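You operate a simulated robot arm through the tools that you are given. There is no shell and no other tool. Be economical: measure what you need, move in short steps, check, and stop when the job is done.

You are at the controls of a simulated robot arm. One attempt, no reset.

TASK
Swap the orange cleat in the rail for the blue one; lock it.
Fine: the orange cleat goes in the white rest.
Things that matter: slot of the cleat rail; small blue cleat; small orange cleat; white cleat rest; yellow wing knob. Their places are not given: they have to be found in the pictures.

It is judged by the outcome, as a careful person would: the job done as asked, and still so three seconds after it is handed in. It fails if anything else is knocked over, pushed out of place, dropped, spilled or broken.

THE ROBOT
A 6-joint arm with a two-finger parallel gripper, fixed in place. Base frame: the origin is at the foot of the arm, x ahead of it, y to its left, z up; the work surface is at about z = 0.86. Readings come in m, degrees, newtons and seconds.
With the tool pointing down near the work surface it reaches from about 0.46 to 0.86 m from the base axis. Its first joint turns from -115.0 to 115.0 degrees. Payload 4.2 kg.
The TCP is the grasp point between the finger pads, 0.023 m short of the fingertips. In the tool frame z runs along the fingers and y along their closing line. Largest opening 0.094 m; finger width 0.038, thickness 0.01; the body of the gripper, 0.054 by 0.096 m, starts 0.039 m behind the TCP.
Orientation is that of the tool frame in the base frame, as a unit quaternion [w, x, y, z]. With the fingers straight down and closing along the base's y, the tool's x points along the base's -x, its y along +y and its z along -z.

THE INTERFACE
- The arm moves only by the tool arm_command. Its argument "targets" is a list that holds one entry, the list of rows, each a list of 7 numbers: the shift along the tool's x, y, z in m, then the turn, a rotation vector about the tool's x, y, z in degrees, then the opening in per cent of the stroke, from 0 (shut) to 100 (fully open). In form: [[[tx, ty, tz, rx, ry, rz, gripper], ...]]. A call has 1 to 12 rows; each row is the pose to reach, as a shift and turn from the pose commanded when the call began, along the tool's axes at that moment. Rows are played at 5 a second. More than 0.05 m and 8.6 degrees between two rows, or a gripper value outside its range, and nothing of the call is played. A pose out of reach is approached as far as the arm can. The call stops where the force on the tool passes 60 N (or 10 N more than at its start, if that is more) or the arm is blocked; 0.2 s more then pass. Each finger travels about 0.108 m/s and halts on what it meets, pressing with about 40 N; the grip force reading is that of the motor and also rises with nothing between the fingers. The clock runs only during rows and for 0.2 s after the last one: add rows that repeat a pose to give the fingers time. The reply holds the time, the measured pose of the TCP, the force on the tool along the base axes, the opening and the grip force, in the units named above and with some noise, with the torque about the TCP (base axes, N m) and any sound that the robot's microphone picked up.
- Cameras (640 x 400 px; columns grow to the right, rows downward): "scene" is fixed at [0.3984, -0.6474, 1.4585]; the picture's right is [0.96, -0.27, 0.00], its down [-0.07, -0.27, -0.96] and it looks along [0.26, 0.93, -0.28] (base axes); focal length 344 px, centre (320, 200). "wrist" rides on the gripper at [0.086, 0.016, -0.074] in the tool frame; the picture's right is [-0.18, 0.98, 0.00], its down [-0.58, -0.11, -0.81] and it looks along [-0.79, -0.15, 0.59] (tool axes); focal length 243 px, centre (320, 200).
- capture(camera): a new picture of that camera. No time passes.
- slide_trunk(by): slides the trunk up (or, below 0, down) by that many m; the arm rides with it, the base frame stays. It gives what a move gives, with no picture.
- pixel_to_xyz(camera, pixels): for up to 12 pixels [column, row] of the newest picture of that camera ("zoom" is the newest enlarged one), the place [x, y, z] in the base frame of the surface seen there, good to about 0.002 m. No time passes.
- close_up(camera, box): a new picture of the part [left, top, right, bottom] of that camera's present view, enlarged. No time passes.
- finish_job(): hands the job in; it is judged then, once.

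Keep the steps short. Do not move on a guess: measure, check each grasp and each placing, and mend mistakes. In all there are 80 turns and 54 pictures (those below and enlarged ones count). Leave the gripper open and the arm clear of the work at the hand-in unless told otherwise, and finish with a single line.

The tools are called after "Emit:" as a command line: name --argument value ..., lists and objects as JSON in quotes. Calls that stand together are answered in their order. arm_command: Moves the arm, as the interface text tells. Its arguments: {"type":"object","properties":{"targets":{"type":"array","items":{"type":"array","items":{"type":"array","items":{"type":"number"}}}}},"required":["targets"]} The other tools are called the same way: slide_trunk (by) slides the trunk up or down; capture (camera) takes a picture; pixel_to_xyz (camera, pixels) gives the place of the surface under pixels of a picture; close_up (camera, box) takes an enlarged picture of a part of a camera's view; finish_job () hands the job in.

At the start:

```text
time_s: 0.0
position: [0.3335, 0.2853, 1.2601]
ee_rot: [0.0, 0.007, 1.0, 0.0]
contact_force: [0.0, 0.2, 0.2]
moment: [-0.01, 0.02, 0.01]
grip_width: 0.094
grip_force: 0.1
trunk travel left (down, up): [-0.8, 0.19]
```

scene: 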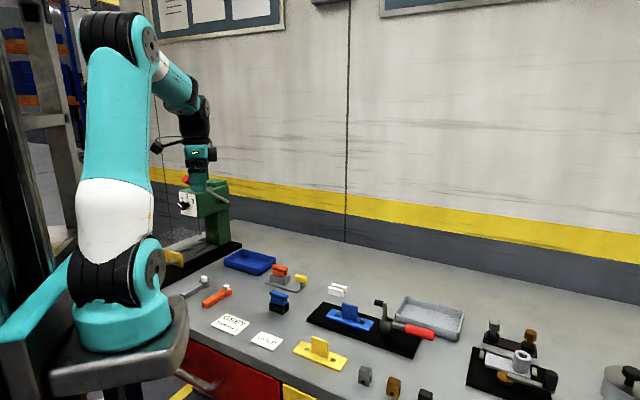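
wrist: 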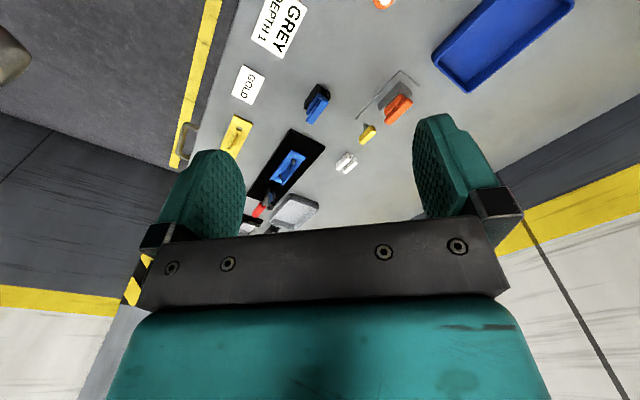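

I see the orange cleat near (280,270), a yellow knob at (300,280), a blue cleat at (279,300) and a white rest at (338,291). I'll enlarge that region.

Emit:
close_up --camera "scene" --box '[250, 250, 370, 325]'

Emit:
close_up --camera "wrist" --box '[280, 60, 440, 180]'

```text
5.33 times, centred on (310, 288) of scene
```

zoom: 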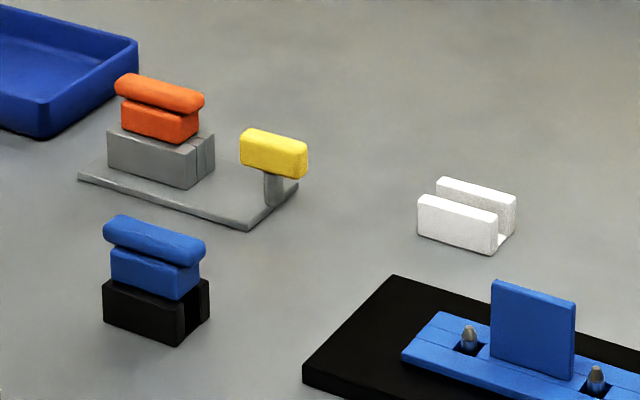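

```text
3.33 times, centred on (360, 120) of wrist
```

zoom: 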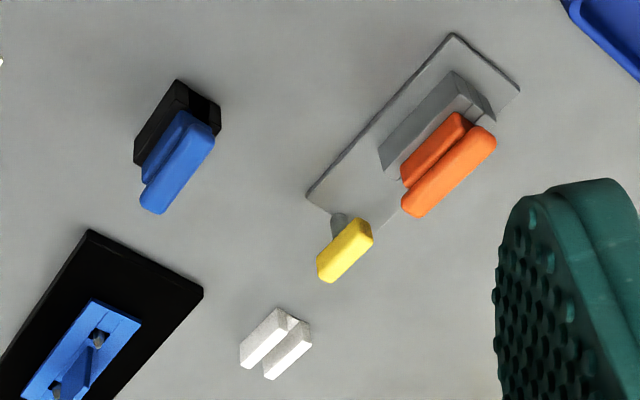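

I'll measure points on the wrist zoom (cleat tops, knob, rest, rail plate), plus some in the scene picture.

Emit:
pixel_to_xyz --camera "zoom" --pixels '[[484, 138], [417, 205], [448, 172], [206, 134], [152, 202], [180, 168], [364, 228], [326, 270], [345, 249], [453, 40], [312, 195], [512, 88]]'

Emit:
pixel_to_xyz --camera "zoom" --pixels '[[278, 312], [245, 355], [304, 326], [270, 372], [287, 328], [262, 355], [455, 78], [385, 158], [484, 112], [180, 90], [140, 150], [215, 118]]'

```text
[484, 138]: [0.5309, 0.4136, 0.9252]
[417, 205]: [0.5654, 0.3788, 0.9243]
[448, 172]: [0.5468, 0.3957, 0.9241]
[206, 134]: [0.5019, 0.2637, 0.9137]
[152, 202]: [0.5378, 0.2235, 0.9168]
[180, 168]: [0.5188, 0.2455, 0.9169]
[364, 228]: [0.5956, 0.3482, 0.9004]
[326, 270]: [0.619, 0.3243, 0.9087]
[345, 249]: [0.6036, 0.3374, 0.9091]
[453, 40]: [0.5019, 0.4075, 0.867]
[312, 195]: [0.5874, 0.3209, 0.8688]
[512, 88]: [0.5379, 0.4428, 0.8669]
```

```text
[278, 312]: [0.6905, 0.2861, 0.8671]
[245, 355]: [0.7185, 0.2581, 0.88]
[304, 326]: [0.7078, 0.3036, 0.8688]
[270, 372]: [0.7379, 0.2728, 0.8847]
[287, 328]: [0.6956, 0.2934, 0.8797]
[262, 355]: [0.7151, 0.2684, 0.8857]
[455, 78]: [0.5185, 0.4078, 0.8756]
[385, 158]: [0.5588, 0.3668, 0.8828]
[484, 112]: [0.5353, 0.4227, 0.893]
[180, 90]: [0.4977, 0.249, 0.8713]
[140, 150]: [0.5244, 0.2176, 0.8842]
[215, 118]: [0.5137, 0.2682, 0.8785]
```

All parts lie about -45° in the base frame. I'll turn 44° and move to about 0.13 m above the orange cleat to look at the rail from close up.

Emit:
arm_command --targets '[[[-0.0266, 0.01425, 0.025, 0, 0, 5.55, 100], [-0.0532, 0.0285, 0.05, 0, 0, 11.1, 100], [-0.08, 0.0428, 0.075, 0, 0, 16.6, 100], [-0.1065, 0.057, 0.1, 0, 0, 22.2, 100], [-0.133, 0.0713, 0.125, 0, 0, 27.7, 100], [-0.16, 0.0855, 0.15, 0, 0, 33.2, 100], [-0.1865, 0.0998, 0.175, 0, 0, 38.8, 100], [-0.213, 0.114, 0.2, 0, 0, 44.4, 100], [-0.213, 0.114, 0.2, 0, 0, 44.4, 100]]]'

Emit:
capture --camera "wrist"

Emit:
close_up --camera "scene" --box '[250, 255, 320, 320]'

```text
time_s: 2.0
position: [0.548, 0.3952, 1.0592]
ee_rot: [0.001, 0.386, 0.922, 0.0]
contact_force: [-1.0, 0.3, -0.5]
moment: [0.0, -0.02, 0.05]
grip_width: 0.094
grip_force: 0.1
trunk travel left (down, up): [-0.8, 0.19]
```

```text
49 pictures are left
```

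wrist: 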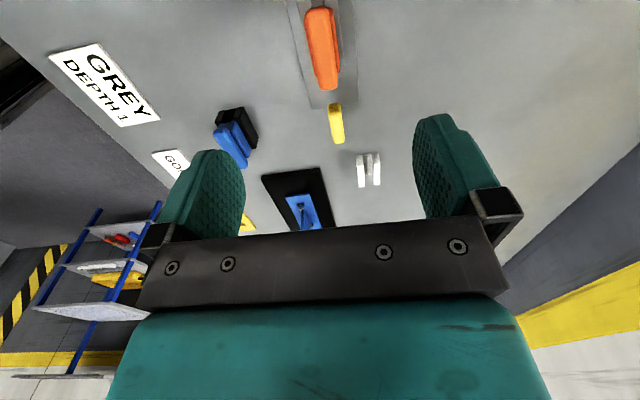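

```text
6.15 times, centred on (285, 288) of scene
```

zoom: 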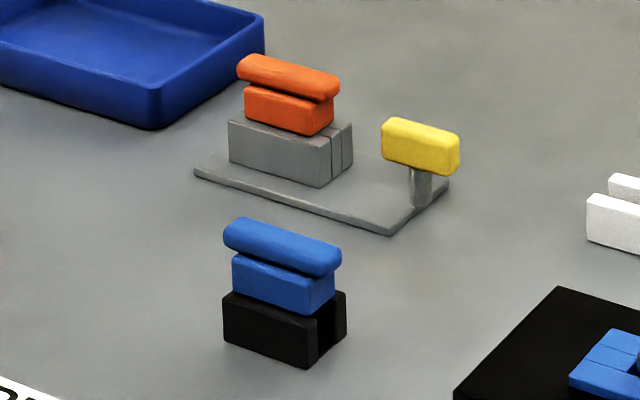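

The wrist view has the orange cleat at (322,48) and the knob at (336,122). I'll back away along the slot and go lower to look at the rail and knob mechanism.

Emit:
arm_command --targets '[[[0.03, 0, 0.02, 0, 0, 0, 100], [0.06, 0, 0.04, 0, 0, 0, 100], [0.09, 0, 0.06, 0, 0, 0, 100], [0.1, 0, 0.06, 0, 0, 0, 100], [0.1, 0, 0.06, 0, 0, 0, 100]]]'

Emit:
close_up --camera "wrist" --box '[240, 60, 420, 200]'

```text
time_s: 3.2
position: [0.4789, 0.4665, 0.9996]
ee_rot: [0.0, 0.386, 0.923, 0.001]
contact_force: [-0.5, -0.5, 0.4]
moment: [0.02, 0.0, -0.01]
grip_width: 0.094
grip_force: 0.0
trunk travel left (down, up): [-0.8, 0.19]
```

```text
2.86 times, centred on (330, 130) of wrist
```

zoom: 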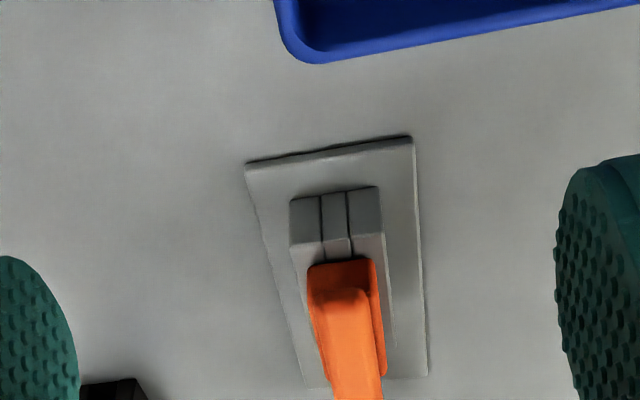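

The rail has a slot open at the top, and the cleat sits in it. Next I'll go above the knob, staying at z=1.0, to measure it.

Emit:
arm_command --targets '[[[-0.045, 0, 0, 0, 0, 0, 100], [-0.09, 0, 0, 0, 0, 0, 100], [-0.135, 0, 0, 0, 0, 0, 100], [-0.1828, 0, 0, 0, 0, 0.4, 100], [-0.1828, 0, 0, 0, 0, 0.4, 100]]]'

Emit:
close_up --camera "wrist" --box '[230, 0, 410, 140]'

Emit:
close_up --camera "scene" --box '[260, 255, 320, 300]'

```text
time_s: 4.4
position: [0.607, 0.3403, 1.0018]
ee_rot: [0.0, 0.388, 0.922, 0.0]
contact_force: [-0.6, 1.1, -0.3]
moment: [0.03, 0.01, 0.03]
grip_width: 0.0939
grip_force: 0.1
trunk travel left (down, up): [-0.8, 0.19]
```

```text
2.86 times, centred on (320, 70) of wrist
```

zoom: 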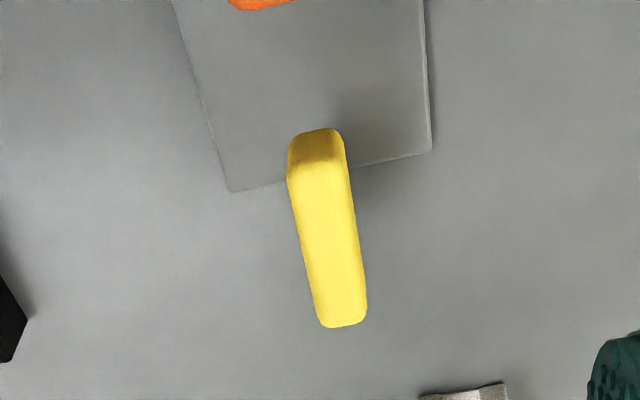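

```text
8.89 times, centred on (290, 278) of scene
```

zoom: 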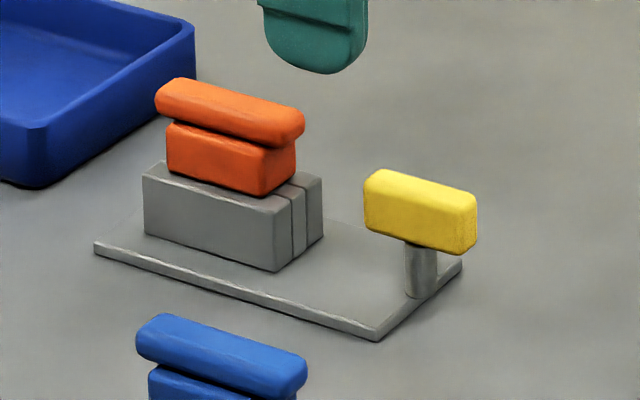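

I'll measure the knob, post, cleat and rail in this scene zoom.

Emit:
pixel_to_xyz --camera "zoom" --pixels '[[378, 176], [468, 198], [422, 188], [370, 212], [452, 236], [420, 222], [418, 275], [160, 150], [210, 150], [170, 95], [290, 122], [282, 170]]'

Emit:
pixel_to_xyz --camera "zoom" --pixels '[[150, 178], [272, 212], [285, 208], [298, 202], [315, 188], [210, 230], [230, 160], [180, 140], [262, 182], [230, 118], [235, 95], [120, 240]]'

```text
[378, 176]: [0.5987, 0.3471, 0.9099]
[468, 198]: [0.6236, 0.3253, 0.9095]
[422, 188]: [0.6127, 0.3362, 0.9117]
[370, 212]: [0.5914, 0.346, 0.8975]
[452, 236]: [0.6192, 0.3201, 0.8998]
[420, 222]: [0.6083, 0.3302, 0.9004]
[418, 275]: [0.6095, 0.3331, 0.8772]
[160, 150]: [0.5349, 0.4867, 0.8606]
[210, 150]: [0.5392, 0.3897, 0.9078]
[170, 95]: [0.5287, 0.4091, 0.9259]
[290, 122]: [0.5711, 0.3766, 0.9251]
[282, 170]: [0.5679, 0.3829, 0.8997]
```

```text
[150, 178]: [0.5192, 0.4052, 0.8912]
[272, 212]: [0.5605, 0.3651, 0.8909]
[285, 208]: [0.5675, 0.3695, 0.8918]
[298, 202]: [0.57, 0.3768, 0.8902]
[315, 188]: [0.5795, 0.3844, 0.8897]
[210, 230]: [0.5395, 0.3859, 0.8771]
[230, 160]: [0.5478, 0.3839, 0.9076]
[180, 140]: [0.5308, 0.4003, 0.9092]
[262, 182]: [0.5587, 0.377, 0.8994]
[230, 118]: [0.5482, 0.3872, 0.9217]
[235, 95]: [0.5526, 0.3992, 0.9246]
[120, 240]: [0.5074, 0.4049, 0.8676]
```

The knob centre is about (0.612, 0.336) with its cap at z 0.893–0.911. I'll go down over it with the opening at 50% and tips staying above the plate.

Emit:
arm_command --targets '[[[-0.0064, 0.0003, 0.03, 0, 0, -0.3, 50], [-0.0064, 0.0003, 0.06, 0, 0, -0.3, 50], [-0.0064, 0.0003, 0.085, 0, 0, -0.3, 50], [-0.0064, 0.0003, 0.0995, 0, 0, -0.3, 50], [-0.0064, 0.0003, 0.0995, 0, 0, -0.3, 50]]]'

Emit:
close_up --camera "scene" --box '[250, 235, 340, 300]'

Emit:
capture --camera "wrist"

```text
time_s: 5.6
position: [0.6117, 0.3339, 0.9012]
ee_rot: [-0.001, 0.386, 0.923, 0.0]
contact_force: [0.5, 0.3, -0.3]
moment: [-0.03, -0.03, -0.01]
grip_width: 0.0469
grip_force: 0.0
trunk travel left (down, up): [-0.8, 0.19]
```

```text
6.15 times, centred on (295, 268) of scene
```

zoom: 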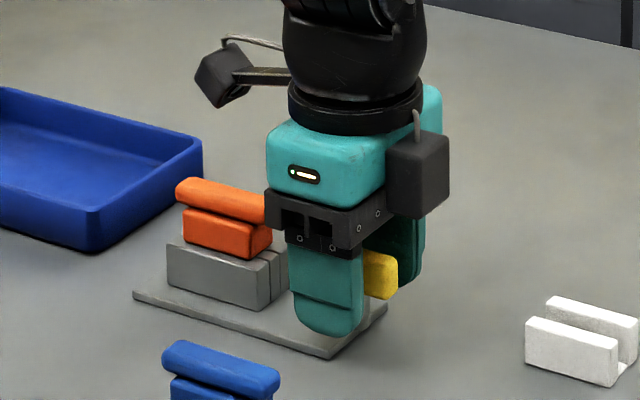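

```text
43 pictures are left
```

wrist: 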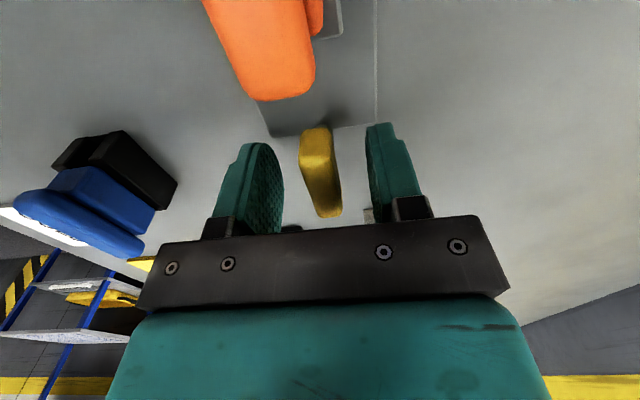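

The knob sits between the fingers at (320,175). I'll close on it.

Emit:
arm_command --targets '[[[0, 0, 0, 0, 0, 0, 30], [0, 0, 0, 0, 0, 0, 10], [0, 0, 0, 0, 0, 0, 5], [0, 0, 0, 0, 0, 0, 5]]]'

```text
time_s: 6.6
position: [0.6121, 0.3348, 0.9004]
ee_rot: [0.001, 0.386, 0.922, 0.001]
contact_force: [16.1, 12.9, -3.6]
moment: [0.03, 0.24, 0.38]
grip_width: 0.0137
grip_force: 45.0
trunk travel left (down, up): [-0.8, 0.19]
```

There is about 20 N of side force along tool +y, so I'm off-centre. I'll shift slightly that way.

Emit:
arm_command --targets '[[[0, 0.001, 0, 0, 0, 0, 5], [0, 0.001, 0, 0, 0, 0, 5]]]'

```text
time_s: 7.2
position: [0.6127, 0.3338, 0.901]
ee_rot: [0.0, 0.386, 0.923, 0.001]
contact_force: [10.9, 10.6, 8.1]
moment: [-0.06, 0.24, 0.37]
grip_width: 0.0141
grip_force: 45.4
trunk travel left (down, up): [-0.8, 0.19]
```

Emit:
arm_command --targets '[[[0, 0.0015, 0, 0, 0, 0, 5], [0, 0.002, 0, 0, 0, 0, 5], [0, 0.002, 0, 0, 0, 0, 5]]]'

```text
time_s: 8.0
position: [0.6127, 0.3351, 0.9027]
ee_rot: [-0.001, 0.386, 0.922, 0.0]
contact_force: [-1.4, -0.6, 12.1]
moment: [0.65, 0.39, 0.4]
grip_width: 0.0139
grip_force: 44.6
trunk travel left (down, up): [-0.8, 0.19]
```

Centred now. I'll try a small counterclockwise turn (rz negative) and watch the torque.

Emit:
arm_command --targets '[[[0, 0, 0, 0, 0, -4, 5], [0, 0, 0, 0, 0, -8, 5], [0, 0, 0, 0, 0, -12, 5], [0, 0, 0, 0, 0, -12, 5]]]'

```text
time_s: 9.0
position: [0.6127, 0.3356, 0.902]
ee_rot: [0.001, 0.286, 0.958, 0.001]
contact_force: [-7.2, 0.5, 12.1]
moment: [0.0, 0.14, 0.04]
grip_width: 0.0142
grip_force: 44.9
trunk travel left (down, up): [-0.8, 0.19]
```

It turned freely with little torque, so I'll continue counterclockwise.

Emit:
arm_command --targets '[[[0, 0, 0, 0, 0, -7, 5], [0, 0, 0, 0, 0, -14, 5], [0, 0, 0, 0, 0, -21, 5], [0, 0, 0, 0, 0, -28, 5], [0, 0, 0, 0, 0, -33, 5], [0, 0, 0, 0, 0, -33, 5]]]'

Emit:
close_up --camera "scene" --box '[250, 235, 340, 300]'

```text
time_s: 10.4
position: [0.6125, 0.3361, 0.9016]
ee_rot: [0.001, 0.002, 1.0, 0.0]
contact_force: [-4.5, 11.5, 9.1]
moment: [0.04, 0.78, -0.01]
grip_width: 0.0143
grip_force: 45.4
trunk travel left (down, up): [-0.8, 0.19]
```

```text
6.15 times, centred on (295, 268) of scene
```

zoom: 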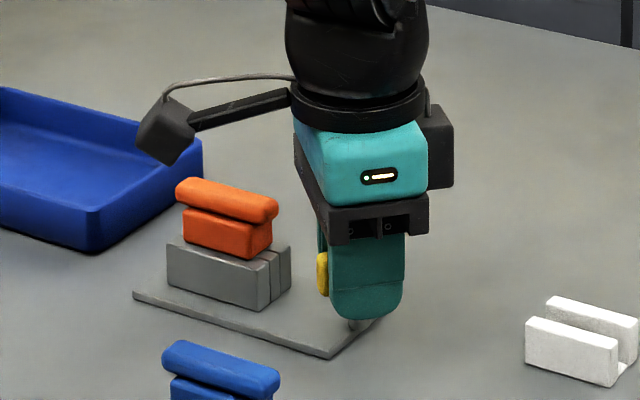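

The knob has turned 45° with the gripper. I'll continue to 90°, watching for a stop.

Emit:
arm_command --targets '[[[0, 0, 0, 0, 0, -7, 5], [0, 0, 0, 0, 0, -14, 5], [0, 0, 0, 0, 0, -21, 5], [0, 0, 0, 0, 0, -28, 5], [0, 0, 0, 0, 0, -35, 5], [0, 0, 0, 0, 0, -42, 5], [0, 0, 0, 0, 0, -45, 5], [0, 0, 0, 0, 0, -45, 5]]]'

```text
time_s: 12.2
position: [0.6121, 0.3368, 0.9014]
ee_rot: [-0.001, -0.381, 0.924, 0.0]
contact_force: [-8.2, 24.1, 8.9]
moment: [-0.73, 0.79, -0.07]
grip_width: 0.0139
grip_force: 44.9
trunk travel left (down, up): [-0.8, 0.19]
```

Still no stop at about 90°. I'll nudge 8° more to feel for one.

Emit:
arm_command --targets '[[[0, 0, 0, 0, 0, -4, 5], [0, 0, 0, 0, 0, -8, 5], [0, 0, 0, 0, 0, -8, 5]]]'

```text
time_s: 13.0
position: [0.6131, 0.3372, 0.9002]
ee_rot: [0.0, -0.444, 0.896, 0.0]
contact_force: [-13.8, 26.9, 5.6]
moment: [0.51, -0.39, -2.08]
grip_width: 0.0177
grip_force: 44.9
trunk travel left (down, up): [-0.8, 0.19]
```

There's a hard stop just past 90° (torque -2 N m). I'll ease back 7°, release and rise.

Emit:
arm_command --targets '[[[0, 0, 0, 0, 0, 7, 5], [0, 0, 0, 0, 0, 7, 25], [0, 0, 0, 0, 0, 7, 50], [0, 0, 0, 0, 0, 7, 50], [0, 0, -0.03, 0, 0, 7, 50], [0, 0, -0.07, 0, 0, 7, 50], [0, 0, -0.1, 0, 0, 7, 50], [0, 0, -0.1, 0, 0, 7, 50]]]'

Emit:
close_up --camera "scene" --box '[250, 245, 330, 305]'

```text
time_s: 14.8
position: [0.612, 0.333, 1.0015]
ee_rot: [-0.001, -0.387, 0.922, 0.0]
contact_force: [-0.7, -0.3, 0.4]
moment: [0.0, 0.0, 0.0]
grip_width: 0.0466
grip_force: 0.1
trunk travel left (down, up): [-0.8, 0.19]
```

```text
6.67 times, centred on (290, 275) of scene
```

zoom: 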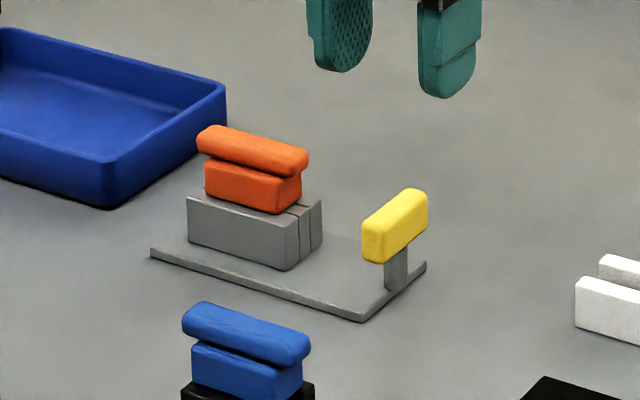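

The knob is now across the slot (presumed unlocked). I'll move back over the orange cleat and turn the gripper 90° back.

Emit:
arm_command --targets '[[[-0.0002, 0.008, 0, 0, 0, 7.6, 60], [-0.0004, 0.016, 0, 0, 0, 15.1, 60], [-0.0006, 0.024, 0, 0, 0, 22.6, 60], [-0.0008, 0.032, 0, 0, 0, 30.2, 60], [-0.001, 0.04, 0, 0, 0, 37.7, 60], [-0.0012, 0.048, 0, 0, 0, 45.2, 60], [-0.0015, 0.056, 0, 0, 0, 52.8, 60], [-0.0018, 0.064, 0, 0, 0, 60.3, 60], [-0.002, 0.072, 0, 0, 0, 67.8, 60], [-0.0022, 0.08, 0, 0, 0, 75.4, 60], [-0.0025, 0.0873, 0, 0, 0, 83, 60], [-0.0025, 0.0873, 0, 0, 0, 90.5, 60]]]'

Emit:
close_up --camera "wrist" --box '[230, 0, 410, 140]'

```text
time_s: 17.4
position: [0.553, 0.3972, 0.9994]
ee_rot: [0.0, 0.383, 0.924, 0.001]
contact_force: [0.1, 0.0, -0.2]
moment: [0.01, 0.01, -0.01]
grip_width: 0.0565
grip_force: 0.1
trunk travel left (down, up): [-0.8, 0.19]
```

```text
2.86 times, centred on (320, 70) of wrist
```

zoom: 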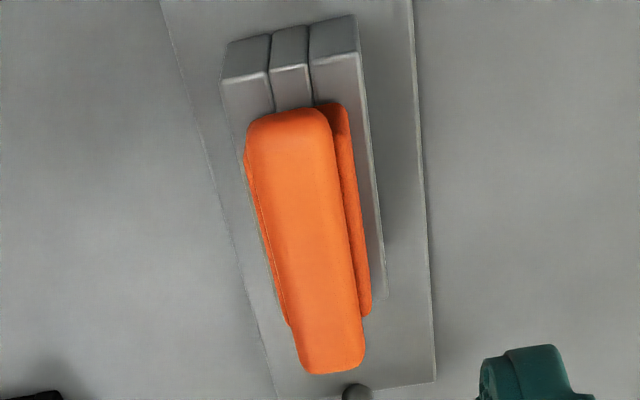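

I'll measure the head's edges here to centre the grasp.

Emit:
pixel_to_xyz --camera "zoom" --pixels '[[285, 125], [330, 360], [308, 240], [275, 240], [343, 240], [360, 240], [262, 200], [290, 90], [290, 62], [245, 85], [335, 80], [225, 90]]'

```text
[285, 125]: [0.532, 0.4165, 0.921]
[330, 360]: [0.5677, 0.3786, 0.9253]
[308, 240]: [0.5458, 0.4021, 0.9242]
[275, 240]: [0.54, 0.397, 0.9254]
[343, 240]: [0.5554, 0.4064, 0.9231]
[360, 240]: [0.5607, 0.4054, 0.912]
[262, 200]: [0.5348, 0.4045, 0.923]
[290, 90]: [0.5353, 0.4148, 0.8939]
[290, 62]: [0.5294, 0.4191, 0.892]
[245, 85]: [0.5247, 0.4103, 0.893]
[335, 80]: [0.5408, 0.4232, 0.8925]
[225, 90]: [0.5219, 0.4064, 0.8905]
```

The head centre is about (0.551, 0.397). I'll descend so the tips end at z 0.898, just above the rail top at 0.893, and close.

Emit:
arm_command --targets '[[[0.001, -0.001, 0.03, 0, 0, 0, 60], [0.001, -0.001, 0.06, 0, 0, 0, 60], [0.001, -0.001, 0.078, 0, 0, 0, 60], [0.001, -0.001, 0.078, 0, 0, 0, 60], [0.001, -0.001, 0.078, 0, 0, 0, 40], [0.001, -0.001, 0.078, 0, 0, 0, 20], [0.001, -0.001, 0.078, 0, 0, 0, 15], [0.001, -0.001, 0.078, 0, 0, 0, 15]]]'

Emit:
close_up --camera "scene" --box '[250, 235, 330, 295]'

```text
time_s: 19.2
position: [0.5521, 0.3986, 0.9255]
ee_rot: [0.0, 0.382, 0.924, 0.0]
contact_force: [-0.9, 0.2, 0.4]
moment: [0.04, -0.01, -0.01]
grip_width: 0.0236
grip_force: 39.9
trunk travel left (down, up): [-0.8, 0.19]
```

```text
6.67 times, centred on (290, 265) of scene
```

zoom: 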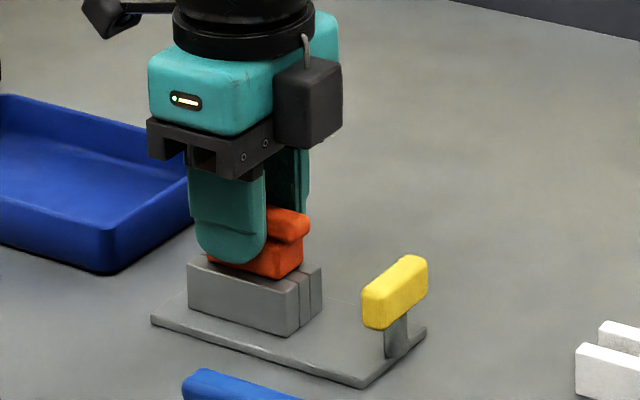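

Gripped at 23.6 mm, centred (no side force). I'll lift gently by 10 mm as a test.

Emit:
arm_command --targets '[[[0, 0, -0.003, 0, 0, 0, 15], [0, 0, -0.006, 0, 0, 0, 15], [0, 0, -0.01, 0, 0, 0, 15], [0, 0, -0.01, 0, 0, 0, 15]]]'

Emit:
close_up --camera "scene" --box '[250, 235, 330, 295]'

```text
time_s: 20.2
position: [0.5509, 0.3975, 0.934]
ee_rot: [0.0, 0.382, 0.924, 0.0]
contact_force: [1.0, 0.8, -2.3]
moment: [-0.04, -0.03, -0.01]
grip_width: 0.0235
grip_force: 40.2
trunk travel left (down, up): [-0.8, 0.19]
```

```text
6.67 times, centred on (290, 265) of scene
```

zoom: 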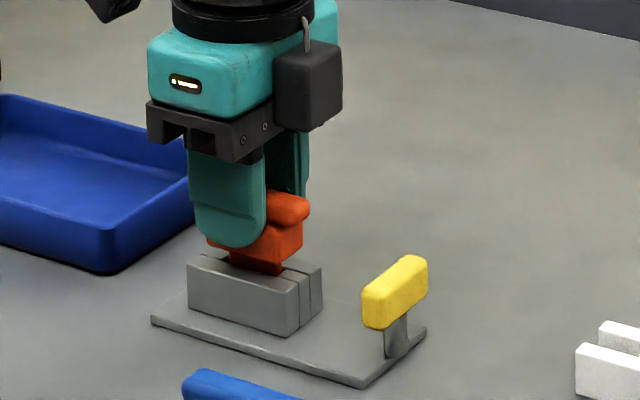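

It comes out freely and the tongue is visible. I'll lift 70 mm more and look at the cleat, the empty slot and the rest.

Emit:
arm_command --targets '[[[0, 0, -0.02, 0, 0, 0, 15], [0, 0, -0.045, 0, 0, 0, 15], [0, 0, -0.07, 0, 0, 0, 15], [0, 0, -0.07, 0, 0, 0, 15]]]'

Emit:
close_up --camera "scene" --box '[250, 235, 330, 295]'

Emit:
close_up --camera "scene" --box '[315, 275, 363, 305]'

```text
time_s: 21.2
position: [0.5512, 0.3986, 1.0029]
ee_rot: [0.0, 0.382, 0.924, 0.0]
contact_force: [0.5, -0.1, -3.7]
moment: [-0.03, -0.03, 0.03]
grip_width: 0.0235
grip_force: 40.1
trunk travel left (down, up): [-0.8, 0.19]
```

```text
6.67 times, centred on (290, 265) of scene
```

zoom: 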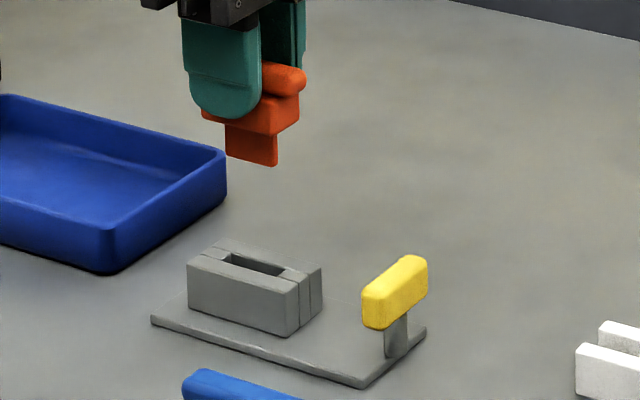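

```text
13.33 times, centred on (339, 290) of scene
```

zoom: 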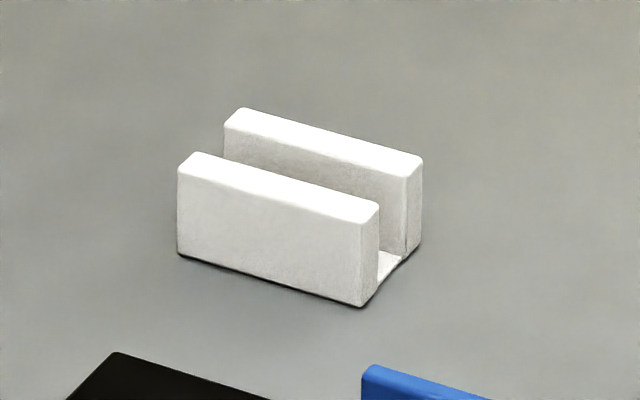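

The rest is an open channel. I'll measure its walls and floor in this zoom.

Emit:
pixel_to_xyz --camera "zoom" --pixels '[[197, 160], [367, 210], [282, 186], [245, 115], [410, 165], [328, 140], [370, 255], [390, 262], [412, 220], [270, 235], [190, 215], [330, 165]]'

```text
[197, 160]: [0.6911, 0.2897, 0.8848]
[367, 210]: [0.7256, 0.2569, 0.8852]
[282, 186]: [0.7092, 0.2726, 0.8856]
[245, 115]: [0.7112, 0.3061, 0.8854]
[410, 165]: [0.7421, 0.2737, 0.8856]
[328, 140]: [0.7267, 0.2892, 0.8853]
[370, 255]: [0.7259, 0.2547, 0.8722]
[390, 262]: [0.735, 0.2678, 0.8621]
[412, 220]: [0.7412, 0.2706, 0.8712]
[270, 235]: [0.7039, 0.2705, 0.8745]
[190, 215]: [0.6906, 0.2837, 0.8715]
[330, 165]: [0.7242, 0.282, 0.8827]
```

The rest centre is about (0.718, 0.281), with its top at z 0.885 and a 10 mm gap along -45°. I'll carry the orange cleat above it.

Emit:
arm_command --targets '[[[-0.04, 0.0069, 0, 0, 0, 0, 15], [-0.08, 0.0138, 0, 0, 0, 0, 15], [-0.12, 0.0207, 0, 0, 0, 0, 15], [-0.16, 0.0276, 0, 0, 0, 0, 15], [-0.2005, 0.0345, 0, 0, 0, 0, 15], [-0.2005, 0.0345, 0.02, 0, 0, 0, 15], [-0.2005, 0.0345, 0.043, 0, 0, 0, 15], [-0.2005, 0.0345, 0.043, 0, 0, 0, 15], [-0.2005, 0.0345, 0.043, 0, 0, 0, 15]]]'

Emit:
close_up --camera "scene" --box '[305, 255, 369, 303]'

Emit:
close_up --camera "wrist" --box '[230, 60, 410, 200]'

```text
time_s: 23.2
position: [0.7199, 0.2819, 0.9592]
ee_rot: [0.0, 0.382, 0.924, 0.0]
contact_force: [-0.7, -0.6, -3.0]
moment: [-0.01, -0.02, 0.02]
grip_width: 0.0236
grip_force: 39.5
trunk travel left (down, up): [-0.8, 0.19]
```

```text
8.33 times, centred on (337, 279) of scene
```

zoom: 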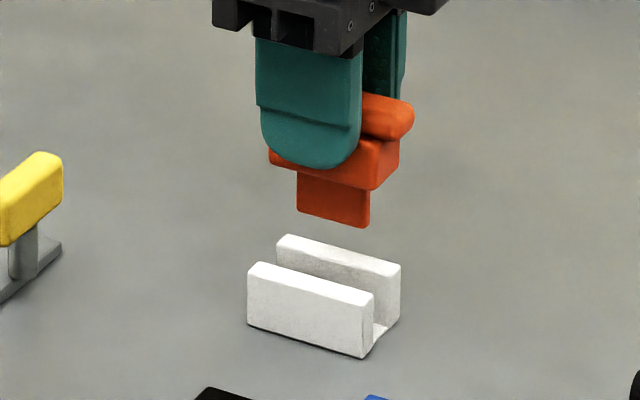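

```text
2.86 times, centred on (320, 130) of wrist
```

zoom: 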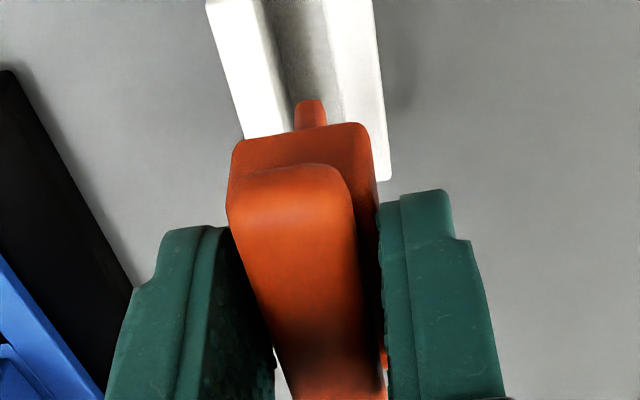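

I'll measure the tongue tip (312,112) against the channel walls in this wrist zoom.

Emit:
pixel_to_xyz --camera "zoom" --pixels '[[299, 115], [311, 115], [323, 115], [250, 60], [235, 30], [265, 110], [352, 60], [350, 30], [360, 110], [310, 60], [240, 160], [362, 160]]'

```text
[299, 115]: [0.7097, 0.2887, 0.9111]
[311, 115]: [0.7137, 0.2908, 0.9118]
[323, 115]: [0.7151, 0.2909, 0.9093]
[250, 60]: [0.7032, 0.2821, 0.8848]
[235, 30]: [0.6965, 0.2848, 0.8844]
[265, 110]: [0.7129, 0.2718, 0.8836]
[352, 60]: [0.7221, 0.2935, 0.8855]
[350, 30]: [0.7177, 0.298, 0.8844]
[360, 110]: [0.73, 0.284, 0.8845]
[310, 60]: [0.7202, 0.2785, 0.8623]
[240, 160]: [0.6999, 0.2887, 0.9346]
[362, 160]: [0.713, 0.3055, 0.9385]
```

The tongue is about v=0.709 and the channel centre about 0.707, so I'll shift -1.5 mm in tool y, lower the tongue to just above the rest, and check.

Emit:
arm_command --targets '[[[0.001, -0.0015, 0.01, 0, 0, 0, 15], [0.001, -0.0015, 0.018, 0, 0, 0, 15], [0.001, -0.0015, 0.018, 0, 0, 0, 15]]]'

Emit:
close_up --camera "scene" --box '[315, 265, 363, 301]'

```text
time_s: 24.0
position: [0.7185, 0.2804, 0.9412]
ee_rot: [0.0, 0.381, 0.925, 0.0]
contact_force: [-0.9, 0.2, -2.1]
moment: [0.0, -0.03, 0.0]
grip_width: 0.0235
grip_force: 39.7
trunk travel left (down, up): [-0.8, 0.19]
```

```text
11.11 times, centred on (339, 283) of scene
```

zoom: 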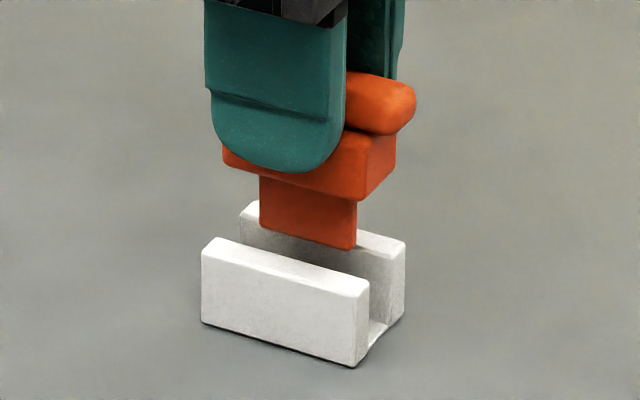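

Emit:
pixel_to_xyz --camera "zoom" --pixels '[[275, 215], [308, 215], [340, 225], [353, 225], [308, 240], [212, 245], [285, 266], [360, 286], [246, 208], [395, 246], [375, 238], [384, 290]]'

```text
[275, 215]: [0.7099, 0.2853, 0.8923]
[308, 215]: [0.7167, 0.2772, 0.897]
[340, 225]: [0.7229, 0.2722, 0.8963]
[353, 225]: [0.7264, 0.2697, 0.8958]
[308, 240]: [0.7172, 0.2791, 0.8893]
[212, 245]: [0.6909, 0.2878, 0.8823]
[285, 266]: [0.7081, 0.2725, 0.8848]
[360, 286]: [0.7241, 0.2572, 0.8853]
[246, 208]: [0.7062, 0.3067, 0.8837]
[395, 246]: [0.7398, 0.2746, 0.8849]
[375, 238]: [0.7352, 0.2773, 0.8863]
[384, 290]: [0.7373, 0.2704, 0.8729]
```

The tongue centre is about v=0.7065 and the channel about 0.706, so it is aligned. I'll lower slowly and watch the force.

Emit:
arm_command --targets '[[[0, -0.0005, 0.005, 0, 0, 0, 15], [0, -0.0005, 0.01, 0, 0, 0, 15], [0, -0.0005, 0.015, 0, 0, 0, 15], [0, -0.0005, 0.019, 0, 0, 0, 15], [0, -0.0005, 0.019, 0, 0, 0, 15]]]'

Emit:
close_up --camera "scene" --box '[315, 265, 363, 301]'

```text
time_s: 25.2
position: [0.7153, 0.2812, 0.9237]
ee_rot: [0.0, 0.382, 0.924, 0.0]
contact_force: [0.0, 0.0, -2.8]
moment: [0.0, -0.01, 0.0]
grip_width: 0.0235
grip_force: 39.8
trunk travel left (down, up): [-0.8, 0.19]
```

```text
11.11 times, centred on (339, 283) of scene
```

zoom: 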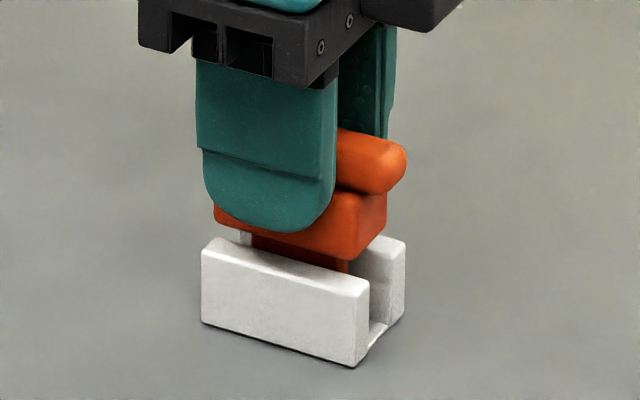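

The tongue is inside without contact. I'll lower further in 2 mm steps until it touches.

Emit:
arm_command --targets '[[[0, 0, 0.003, 0, 0, 0, 15], [0, 0, 0.0055, 0, 0, 0, 15], [0, 0, 0.0055, 0, 0, 0, 15]]]'

```text
time_s: 26.0
position: [0.7157, 0.2793, 0.9173]
ee_rot: [0.0, 0.382, 0.924, 0.0]
contact_force: [-0.7, 0.2, -2.8]
moment: [-0.04, -0.01, -0.01]
grip_width: 0.0234
grip_force: 40.1
trunk travel left (down, up): [-0.8, 0.19]
```

Emit:
arm_command --targets '[[[0, 0, 0.0015, 0, 0, 0, 15], [0, 0, 0.003, 0, 0, 0, 15], [0, 0, 0.003, 0, 0, 0, 15]]]'

Emit:
close_up --camera "scene" --box '[315, 265, 363, 301]'

```text
time_s: 26.8
position: [0.7165, 0.2799, 0.9168]
ee_rot: [0.001, 0.382, 0.924, 0.002]
contact_force: [-3.4, -4.4, 18.7]
moment: [-0.08, 0.38, 0.05]
grip_width: 0.0236
grip_force: 40.0
trunk travel left (down, up): [-0.8, 0.19]
```

```text
11.11 times, centred on (339, 283) of scene
```

zoom: 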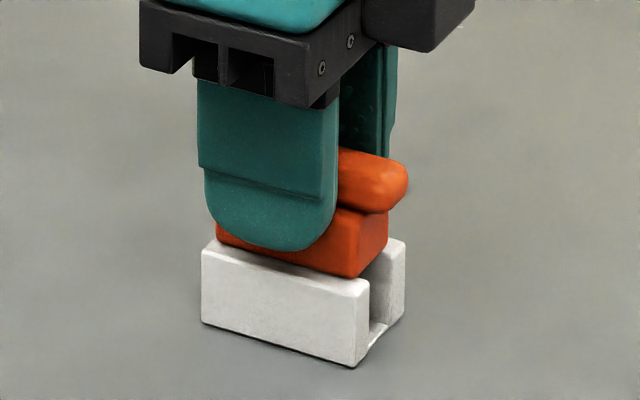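

Seated on the rest walls (about 19 N up). I'll relieve 1 mm, open, and rise.

Emit:
arm_command --targets '[[[0, 0, -0.001, 0, 0, 0, 15], [0, 0, -0.001, 0, 0, 0, 30], [0, 0, -0.001, 0, 0, 0, 50], [0, 0, -0.001, 0, 0, 0, 60], [0, 0, -0.02, 0, 0, 0, 60], [0, 0, -0.05, 0, 0, 0, 60], [0, 0, -0.085, 0, 0, 0, 60], [0, 0, -0.085, 0, 0, 0, 60]]]'

Emit:
close_up --camera "scene" --box '[255, 255, 359, 320]'

```text
time_s: 28.6
position: [0.7163, 0.2778, 0.9987]
ee_rot: [0.0, 0.382, 0.924, 0.0]
contact_force: [0.3, -0.2, 0.3]
moment: [0.02, 0.0, 0.01]
grip_width: 0.0565
grip_force: 0.1
trunk travel left (down, up): [-0.8, 0.19]
```

```text
6.15 times, centred on (307, 288) of scene
```

zoom: 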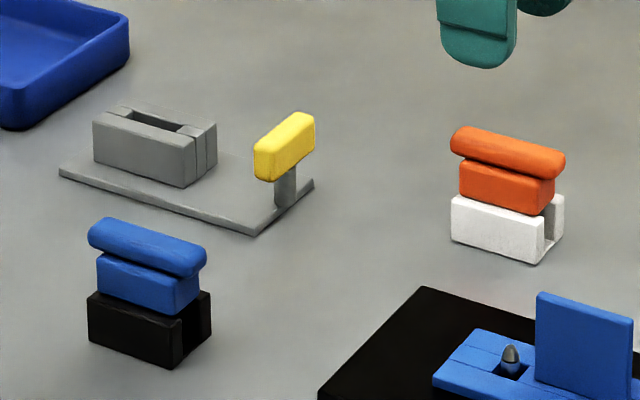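

Orange rests well. Next I'll measure the blue cleat and the empty slot in this zoom.

Emit:
pixel_to_xyz --camera "zoom" --pixels '[[110, 280], [145, 290], [180, 298], [192, 285], [97, 230], [145, 240], [200, 265], [100, 315], [160, 335], [180, 352], [203, 325], [150, 232]]'

Emit:
pixel_to_xyz --camera "zoom" --pixels '[[130, 111], [185, 130], [160, 117], [120, 118], [178, 142], [193, 128], [145, 125], [100, 120], [185, 155], [208, 128], [112, 108], [165, 112]]'

```text
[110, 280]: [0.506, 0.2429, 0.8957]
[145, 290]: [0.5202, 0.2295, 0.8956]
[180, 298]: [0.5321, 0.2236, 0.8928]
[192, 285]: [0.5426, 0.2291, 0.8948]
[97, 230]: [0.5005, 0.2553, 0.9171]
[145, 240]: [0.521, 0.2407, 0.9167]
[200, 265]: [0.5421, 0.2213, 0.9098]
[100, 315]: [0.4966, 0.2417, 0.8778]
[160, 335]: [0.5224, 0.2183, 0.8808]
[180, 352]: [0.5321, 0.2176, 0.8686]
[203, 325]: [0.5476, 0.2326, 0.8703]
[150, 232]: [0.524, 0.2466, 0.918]
```

```text
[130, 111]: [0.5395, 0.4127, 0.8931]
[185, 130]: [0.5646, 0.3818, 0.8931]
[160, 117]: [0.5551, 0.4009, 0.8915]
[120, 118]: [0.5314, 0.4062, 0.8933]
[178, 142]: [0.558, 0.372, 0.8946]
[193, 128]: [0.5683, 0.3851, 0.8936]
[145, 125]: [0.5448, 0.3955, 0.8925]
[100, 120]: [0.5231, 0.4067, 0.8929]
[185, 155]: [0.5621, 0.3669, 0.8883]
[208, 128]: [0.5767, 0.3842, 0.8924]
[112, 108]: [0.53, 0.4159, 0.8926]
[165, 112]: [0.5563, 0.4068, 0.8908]
```

Blue cleat centre is about (0.523, 0.243), top 0.918. I'll go above it and check with the wrist camera.

Emit:
arm_command --targets '[[[0.0223, -0.0323, 0, 0, 0, 0, 60], [0.0446, -0.0646, 0, 0, 0, 0, 60], [0.067, -0.0968, 0, 0, 0, 0, 60], [0.0893, -0.1291, 0, 0, 0, 0, 60], [0.1116, -0.1614, 0, 0, 0, 0, 60], [0.1116, -0.1614, 0, 0, 0, 0, 60], [0.1116, -0.1614, 0, 0, 0, 0, 60]]]'

Emit:
close_up --camera "wrist" --box '[230, 0, 410, 140]'

```text
time_s: 30.2
position: [0.5242, 0.2448, 0.9995]
ee_rot: [0.001, 0.382, 0.924, -0.001]
contact_force: [-1.4, 0.2, -0.1]
moment: [0.01, -0.02, 0.0]
grip_width: 0.0563
grip_force: 0.0
trunk travel left (down, up): [-0.8, 0.19]
```

```text
2.86 times, centred on (320, 70) of wrist
```

zoom: 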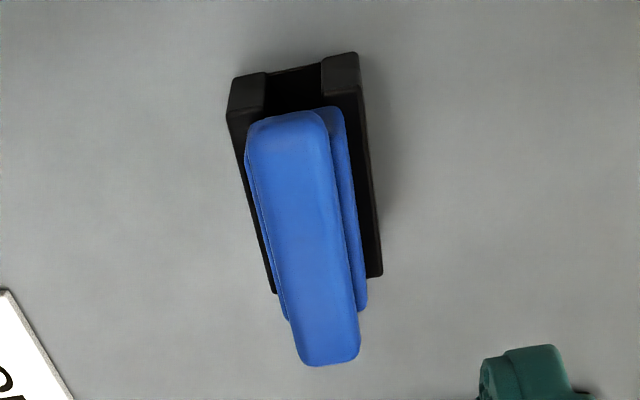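

Emit:
pixel_to_xyz --camera "zoom" --pixels '[[285, 125], [328, 350], [305, 235], [272, 235], [338, 235], [354, 235], [245, 100], [345, 80], [375, 265], [270, 285]]'

```text
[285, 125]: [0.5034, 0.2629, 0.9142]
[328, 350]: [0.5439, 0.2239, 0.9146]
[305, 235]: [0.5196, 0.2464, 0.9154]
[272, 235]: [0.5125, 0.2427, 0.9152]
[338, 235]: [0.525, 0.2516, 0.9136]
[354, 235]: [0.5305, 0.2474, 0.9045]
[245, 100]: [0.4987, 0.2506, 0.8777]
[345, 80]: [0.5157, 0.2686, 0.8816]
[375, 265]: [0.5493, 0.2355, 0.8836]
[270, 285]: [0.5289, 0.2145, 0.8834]
```

Centre is about (0.523, 0.243). I'll descend with a 1.5 mm lateral correction and grip.

Emit:
arm_command --targets '[[[0, -0.0015, 0.03, 0, 0, 0, 60], [0, -0.0015, 0.06, 0, 0, 0, 60], [0, -0.0015, 0.082, 0, 0, 0, 60], [0, -0.0015, 0.082, 0, 0, 0, 60], [0, -0.0015, 0.082, 0, 0, 0, 40], [0, -0.0015, 0.082, 0, 0, 0, 20], [0, -0.0015, 0.082, 0, 0, 0, 15], [0, -0.0015, 0.082, 0, 0, 0, 15]]]'

Emit:
close_up --camera "scene" --box '[245, 265, 325, 325]'

```text
time_s: 32.0
position: [0.5214, 0.2423, 0.9189]
ee_rot: [0.0, 0.382, 0.924, -0.001]
contact_force: [0.2, -0.5, 0.8]
moment: [0.02, -0.01, 0.0]
grip_width: 0.0233
grip_force: 40.3
trunk travel left (down, up): [-0.8, 0.19]
```

```text
6.67 times, centred on (285, 295) of scene
```

zoom: 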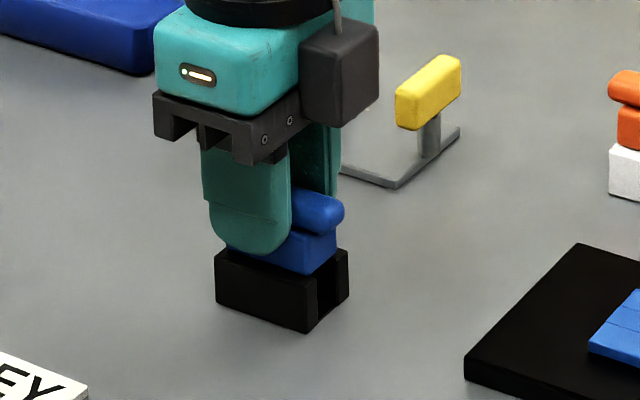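

Gripped at 23.3 mm. I'll lift 85 mm and look.

Emit:
arm_command --targets '[[[0, 0, -0.005, 0, 0, 0, 15], [0, 0, -0.015, 0, 0, 0, 15], [0, 0, -0.035, 0, 0, 0, 15], [0, 0, -0.06, 0, 0, 0, 15], [0, 0, -0.085, 0, 0, 0, 15], [0, 0, -0.085, 0, 0, 0, 15]]]'

Emit:
close_up --camera "scene" --box '[245, 250, 325, 310]'

```text
time_s: 33.4
position: [0.5214, 0.2432, 1.001]
ee_rot: [-0.001, 0.382, 0.924, 0.0]
contact_force: [-0.1, 0.2, -3.1]
moment: [-0.01, -0.01, 0.0]
grip_width: 0.0234
grip_force: 40.1
trunk travel left (down, up): [-0.8, 0.19]
```

```text
6.67 times, centred on (285, 280) of scene
```

zoom: 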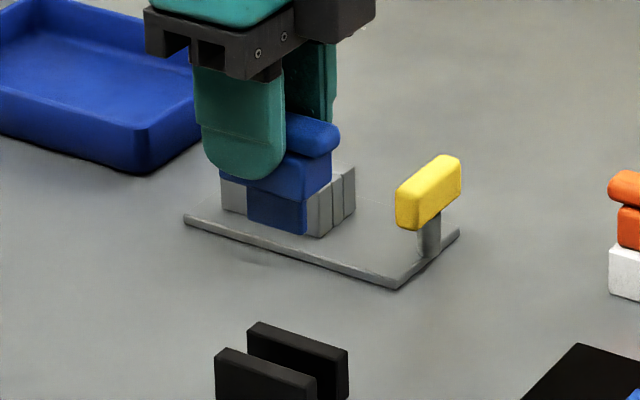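

I'll measure the blue tongue's edges relative to the TCP in this zoom.

Emit:
pixel_to_xyz --camera "zoom" --pixels '[[250, 205], [256, 208], [275, 212], [295, 218], [303, 220], [275, 224], [325, 172], [270, 188], [300, 190]]'

```text
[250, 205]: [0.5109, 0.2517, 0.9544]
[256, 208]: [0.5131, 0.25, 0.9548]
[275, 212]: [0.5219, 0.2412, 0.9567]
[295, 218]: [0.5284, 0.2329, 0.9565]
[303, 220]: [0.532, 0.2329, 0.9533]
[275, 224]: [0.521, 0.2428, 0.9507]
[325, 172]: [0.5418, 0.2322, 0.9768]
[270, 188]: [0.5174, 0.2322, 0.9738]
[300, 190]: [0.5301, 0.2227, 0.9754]
```

Tongue centre is u≈0.198, v≈0.5427, and the slot centre is u≈0.109, v≈0.6705. I'll carry the blue cleat over the rail and lower it to a hover.

Emit:
arm_command --targets '[[[0.0221, 0.032, 0, 0, 0, 0, 15], [0.0441, 0.064, 0, 0, 0, 0, 15], [0.0662, 0.096, 0, 0, 0, 0, 15], [0.0883, 0.128, 0, 0, 0, 0, 15], [0.0883, 0.128, 0.025, 0, 0, 0, 15], [0.0883, 0.128, 0.044, 0, 0, 0, 15], [0.0883, 0.128, 0.044, 0, 0, 0, 15], [0.0883, 0.128, 0.044, 0, 0, 0, 15]]]'

Emit:
close_up --camera "wrist" --box '[255, 50, 385, 151]'

Emit:
close_up --camera "scene" --box '[260, 255, 308, 291]'

```text
time_s: 35.2
position: [0.5469, 0.3977, 0.9579]
ee_rot: [0.0, 0.381, 0.924, 0.0]
contact_force: [-0.5, -0.7, -3.7]
moment: [0.02, 0.03, -0.01]
grip_width: 0.0236
grip_force: 40.2
trunk travel left (down, up): [-0.8, 0.19]
```

```text
3.96 times, centred on (320, 100) of wrist
```

zoom: 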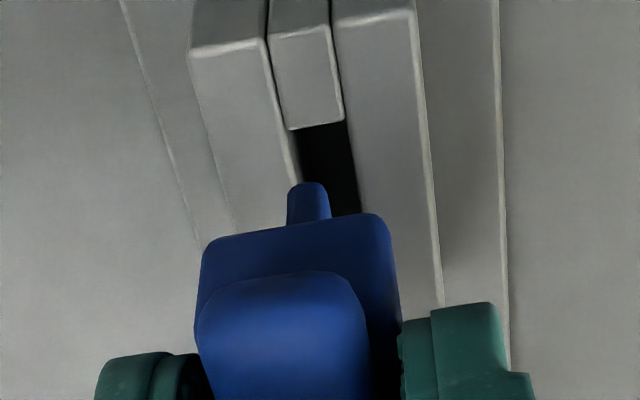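

```text
11.11 times, centred on (284, 273) of scene
```

zoom: 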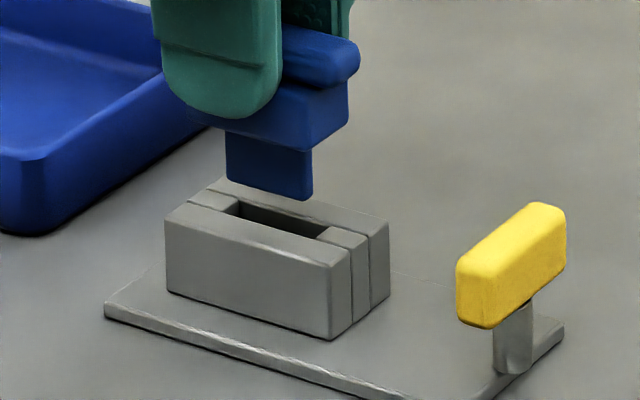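

I'll measure the slot's end fillers (213,200)/(345,238) and the tongue in this picture.

Emit:
pixel_to_xyz --camera "zoom" --pixels '[[213, 200], [345, 238], [360, 290], [233, 207], [328, 232], [270, 232], [230, 170], [270, 170], [307, 175], [270, 185], [309, 185], [290, 208]]'

Emit:
pixel_to_xyz --camera "zoom" --pixels '[[341, 260], [351, 256], [368, 250], [371, 246], [387, 240], [188, 215], [240, 231], [320, 255], [240, 188], [300, 204], [375, 225], [345, 120]]'

```text
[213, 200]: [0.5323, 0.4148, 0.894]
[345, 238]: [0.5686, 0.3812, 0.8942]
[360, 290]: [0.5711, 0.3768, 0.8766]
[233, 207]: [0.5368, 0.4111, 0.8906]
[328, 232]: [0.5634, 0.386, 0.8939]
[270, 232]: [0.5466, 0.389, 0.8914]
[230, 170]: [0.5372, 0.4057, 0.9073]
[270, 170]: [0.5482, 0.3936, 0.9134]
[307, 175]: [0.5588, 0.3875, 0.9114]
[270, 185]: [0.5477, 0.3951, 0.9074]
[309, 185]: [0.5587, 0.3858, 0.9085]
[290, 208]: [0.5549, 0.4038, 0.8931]
```

```text
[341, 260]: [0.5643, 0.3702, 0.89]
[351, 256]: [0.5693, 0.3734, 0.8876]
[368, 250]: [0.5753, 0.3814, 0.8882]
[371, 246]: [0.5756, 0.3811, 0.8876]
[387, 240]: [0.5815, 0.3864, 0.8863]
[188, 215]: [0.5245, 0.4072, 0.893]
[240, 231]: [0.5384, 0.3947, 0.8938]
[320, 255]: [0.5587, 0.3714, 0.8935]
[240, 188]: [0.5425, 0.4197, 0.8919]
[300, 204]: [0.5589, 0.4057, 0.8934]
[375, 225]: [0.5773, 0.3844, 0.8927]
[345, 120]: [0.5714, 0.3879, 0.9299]
```

The scene view puts the tongue about 1 mm short in v, and the wrist view about 2 mm. I'll shift +1.8 mm in tool y, drop 4 mm and recheck.

Emit:
arm_command --targets '[[[0, 0.0018, 0, 0, 0, 0, 15], [0, 0.0018, 0.004, 0, 0, 0, 15], [0, 0.0018, 0.004, 0, 0, 0, 15], [0, 0.0018, 0.004, 0, 0, 0, 15]]]'

Emit:
close_up --camera "wrist" --box '[280, 65, 360, 115]'

Emit:
close_up --camera "scene" --box '[268, 260, 300, 285]'

```text
time_s: 36.2
position: [0.5508, 0.3978, 0.9541]
ee_rot: [0.0, 0.382, 0.924, -0.001]
contact_force: [0.1, -0.3, -2.6]
moment: [-0.05, 0.03, 0.02]
grip_width: 0.0236
grip_force: 40.4
trunk travel left (down, up): [-0.8, 0.19]
```

```text
8.00 times, centred on (320, 90) of wrist
```

zoom: 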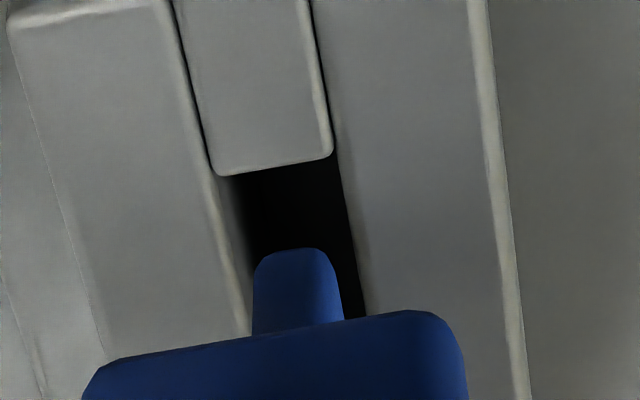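

```text
16.00 times, centred on (284, 272) of scene
```

zoom: 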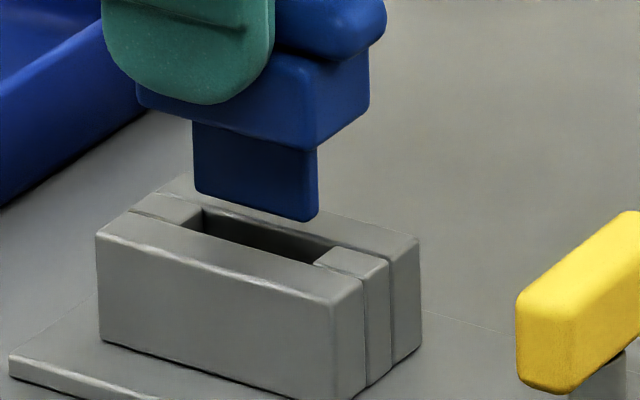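

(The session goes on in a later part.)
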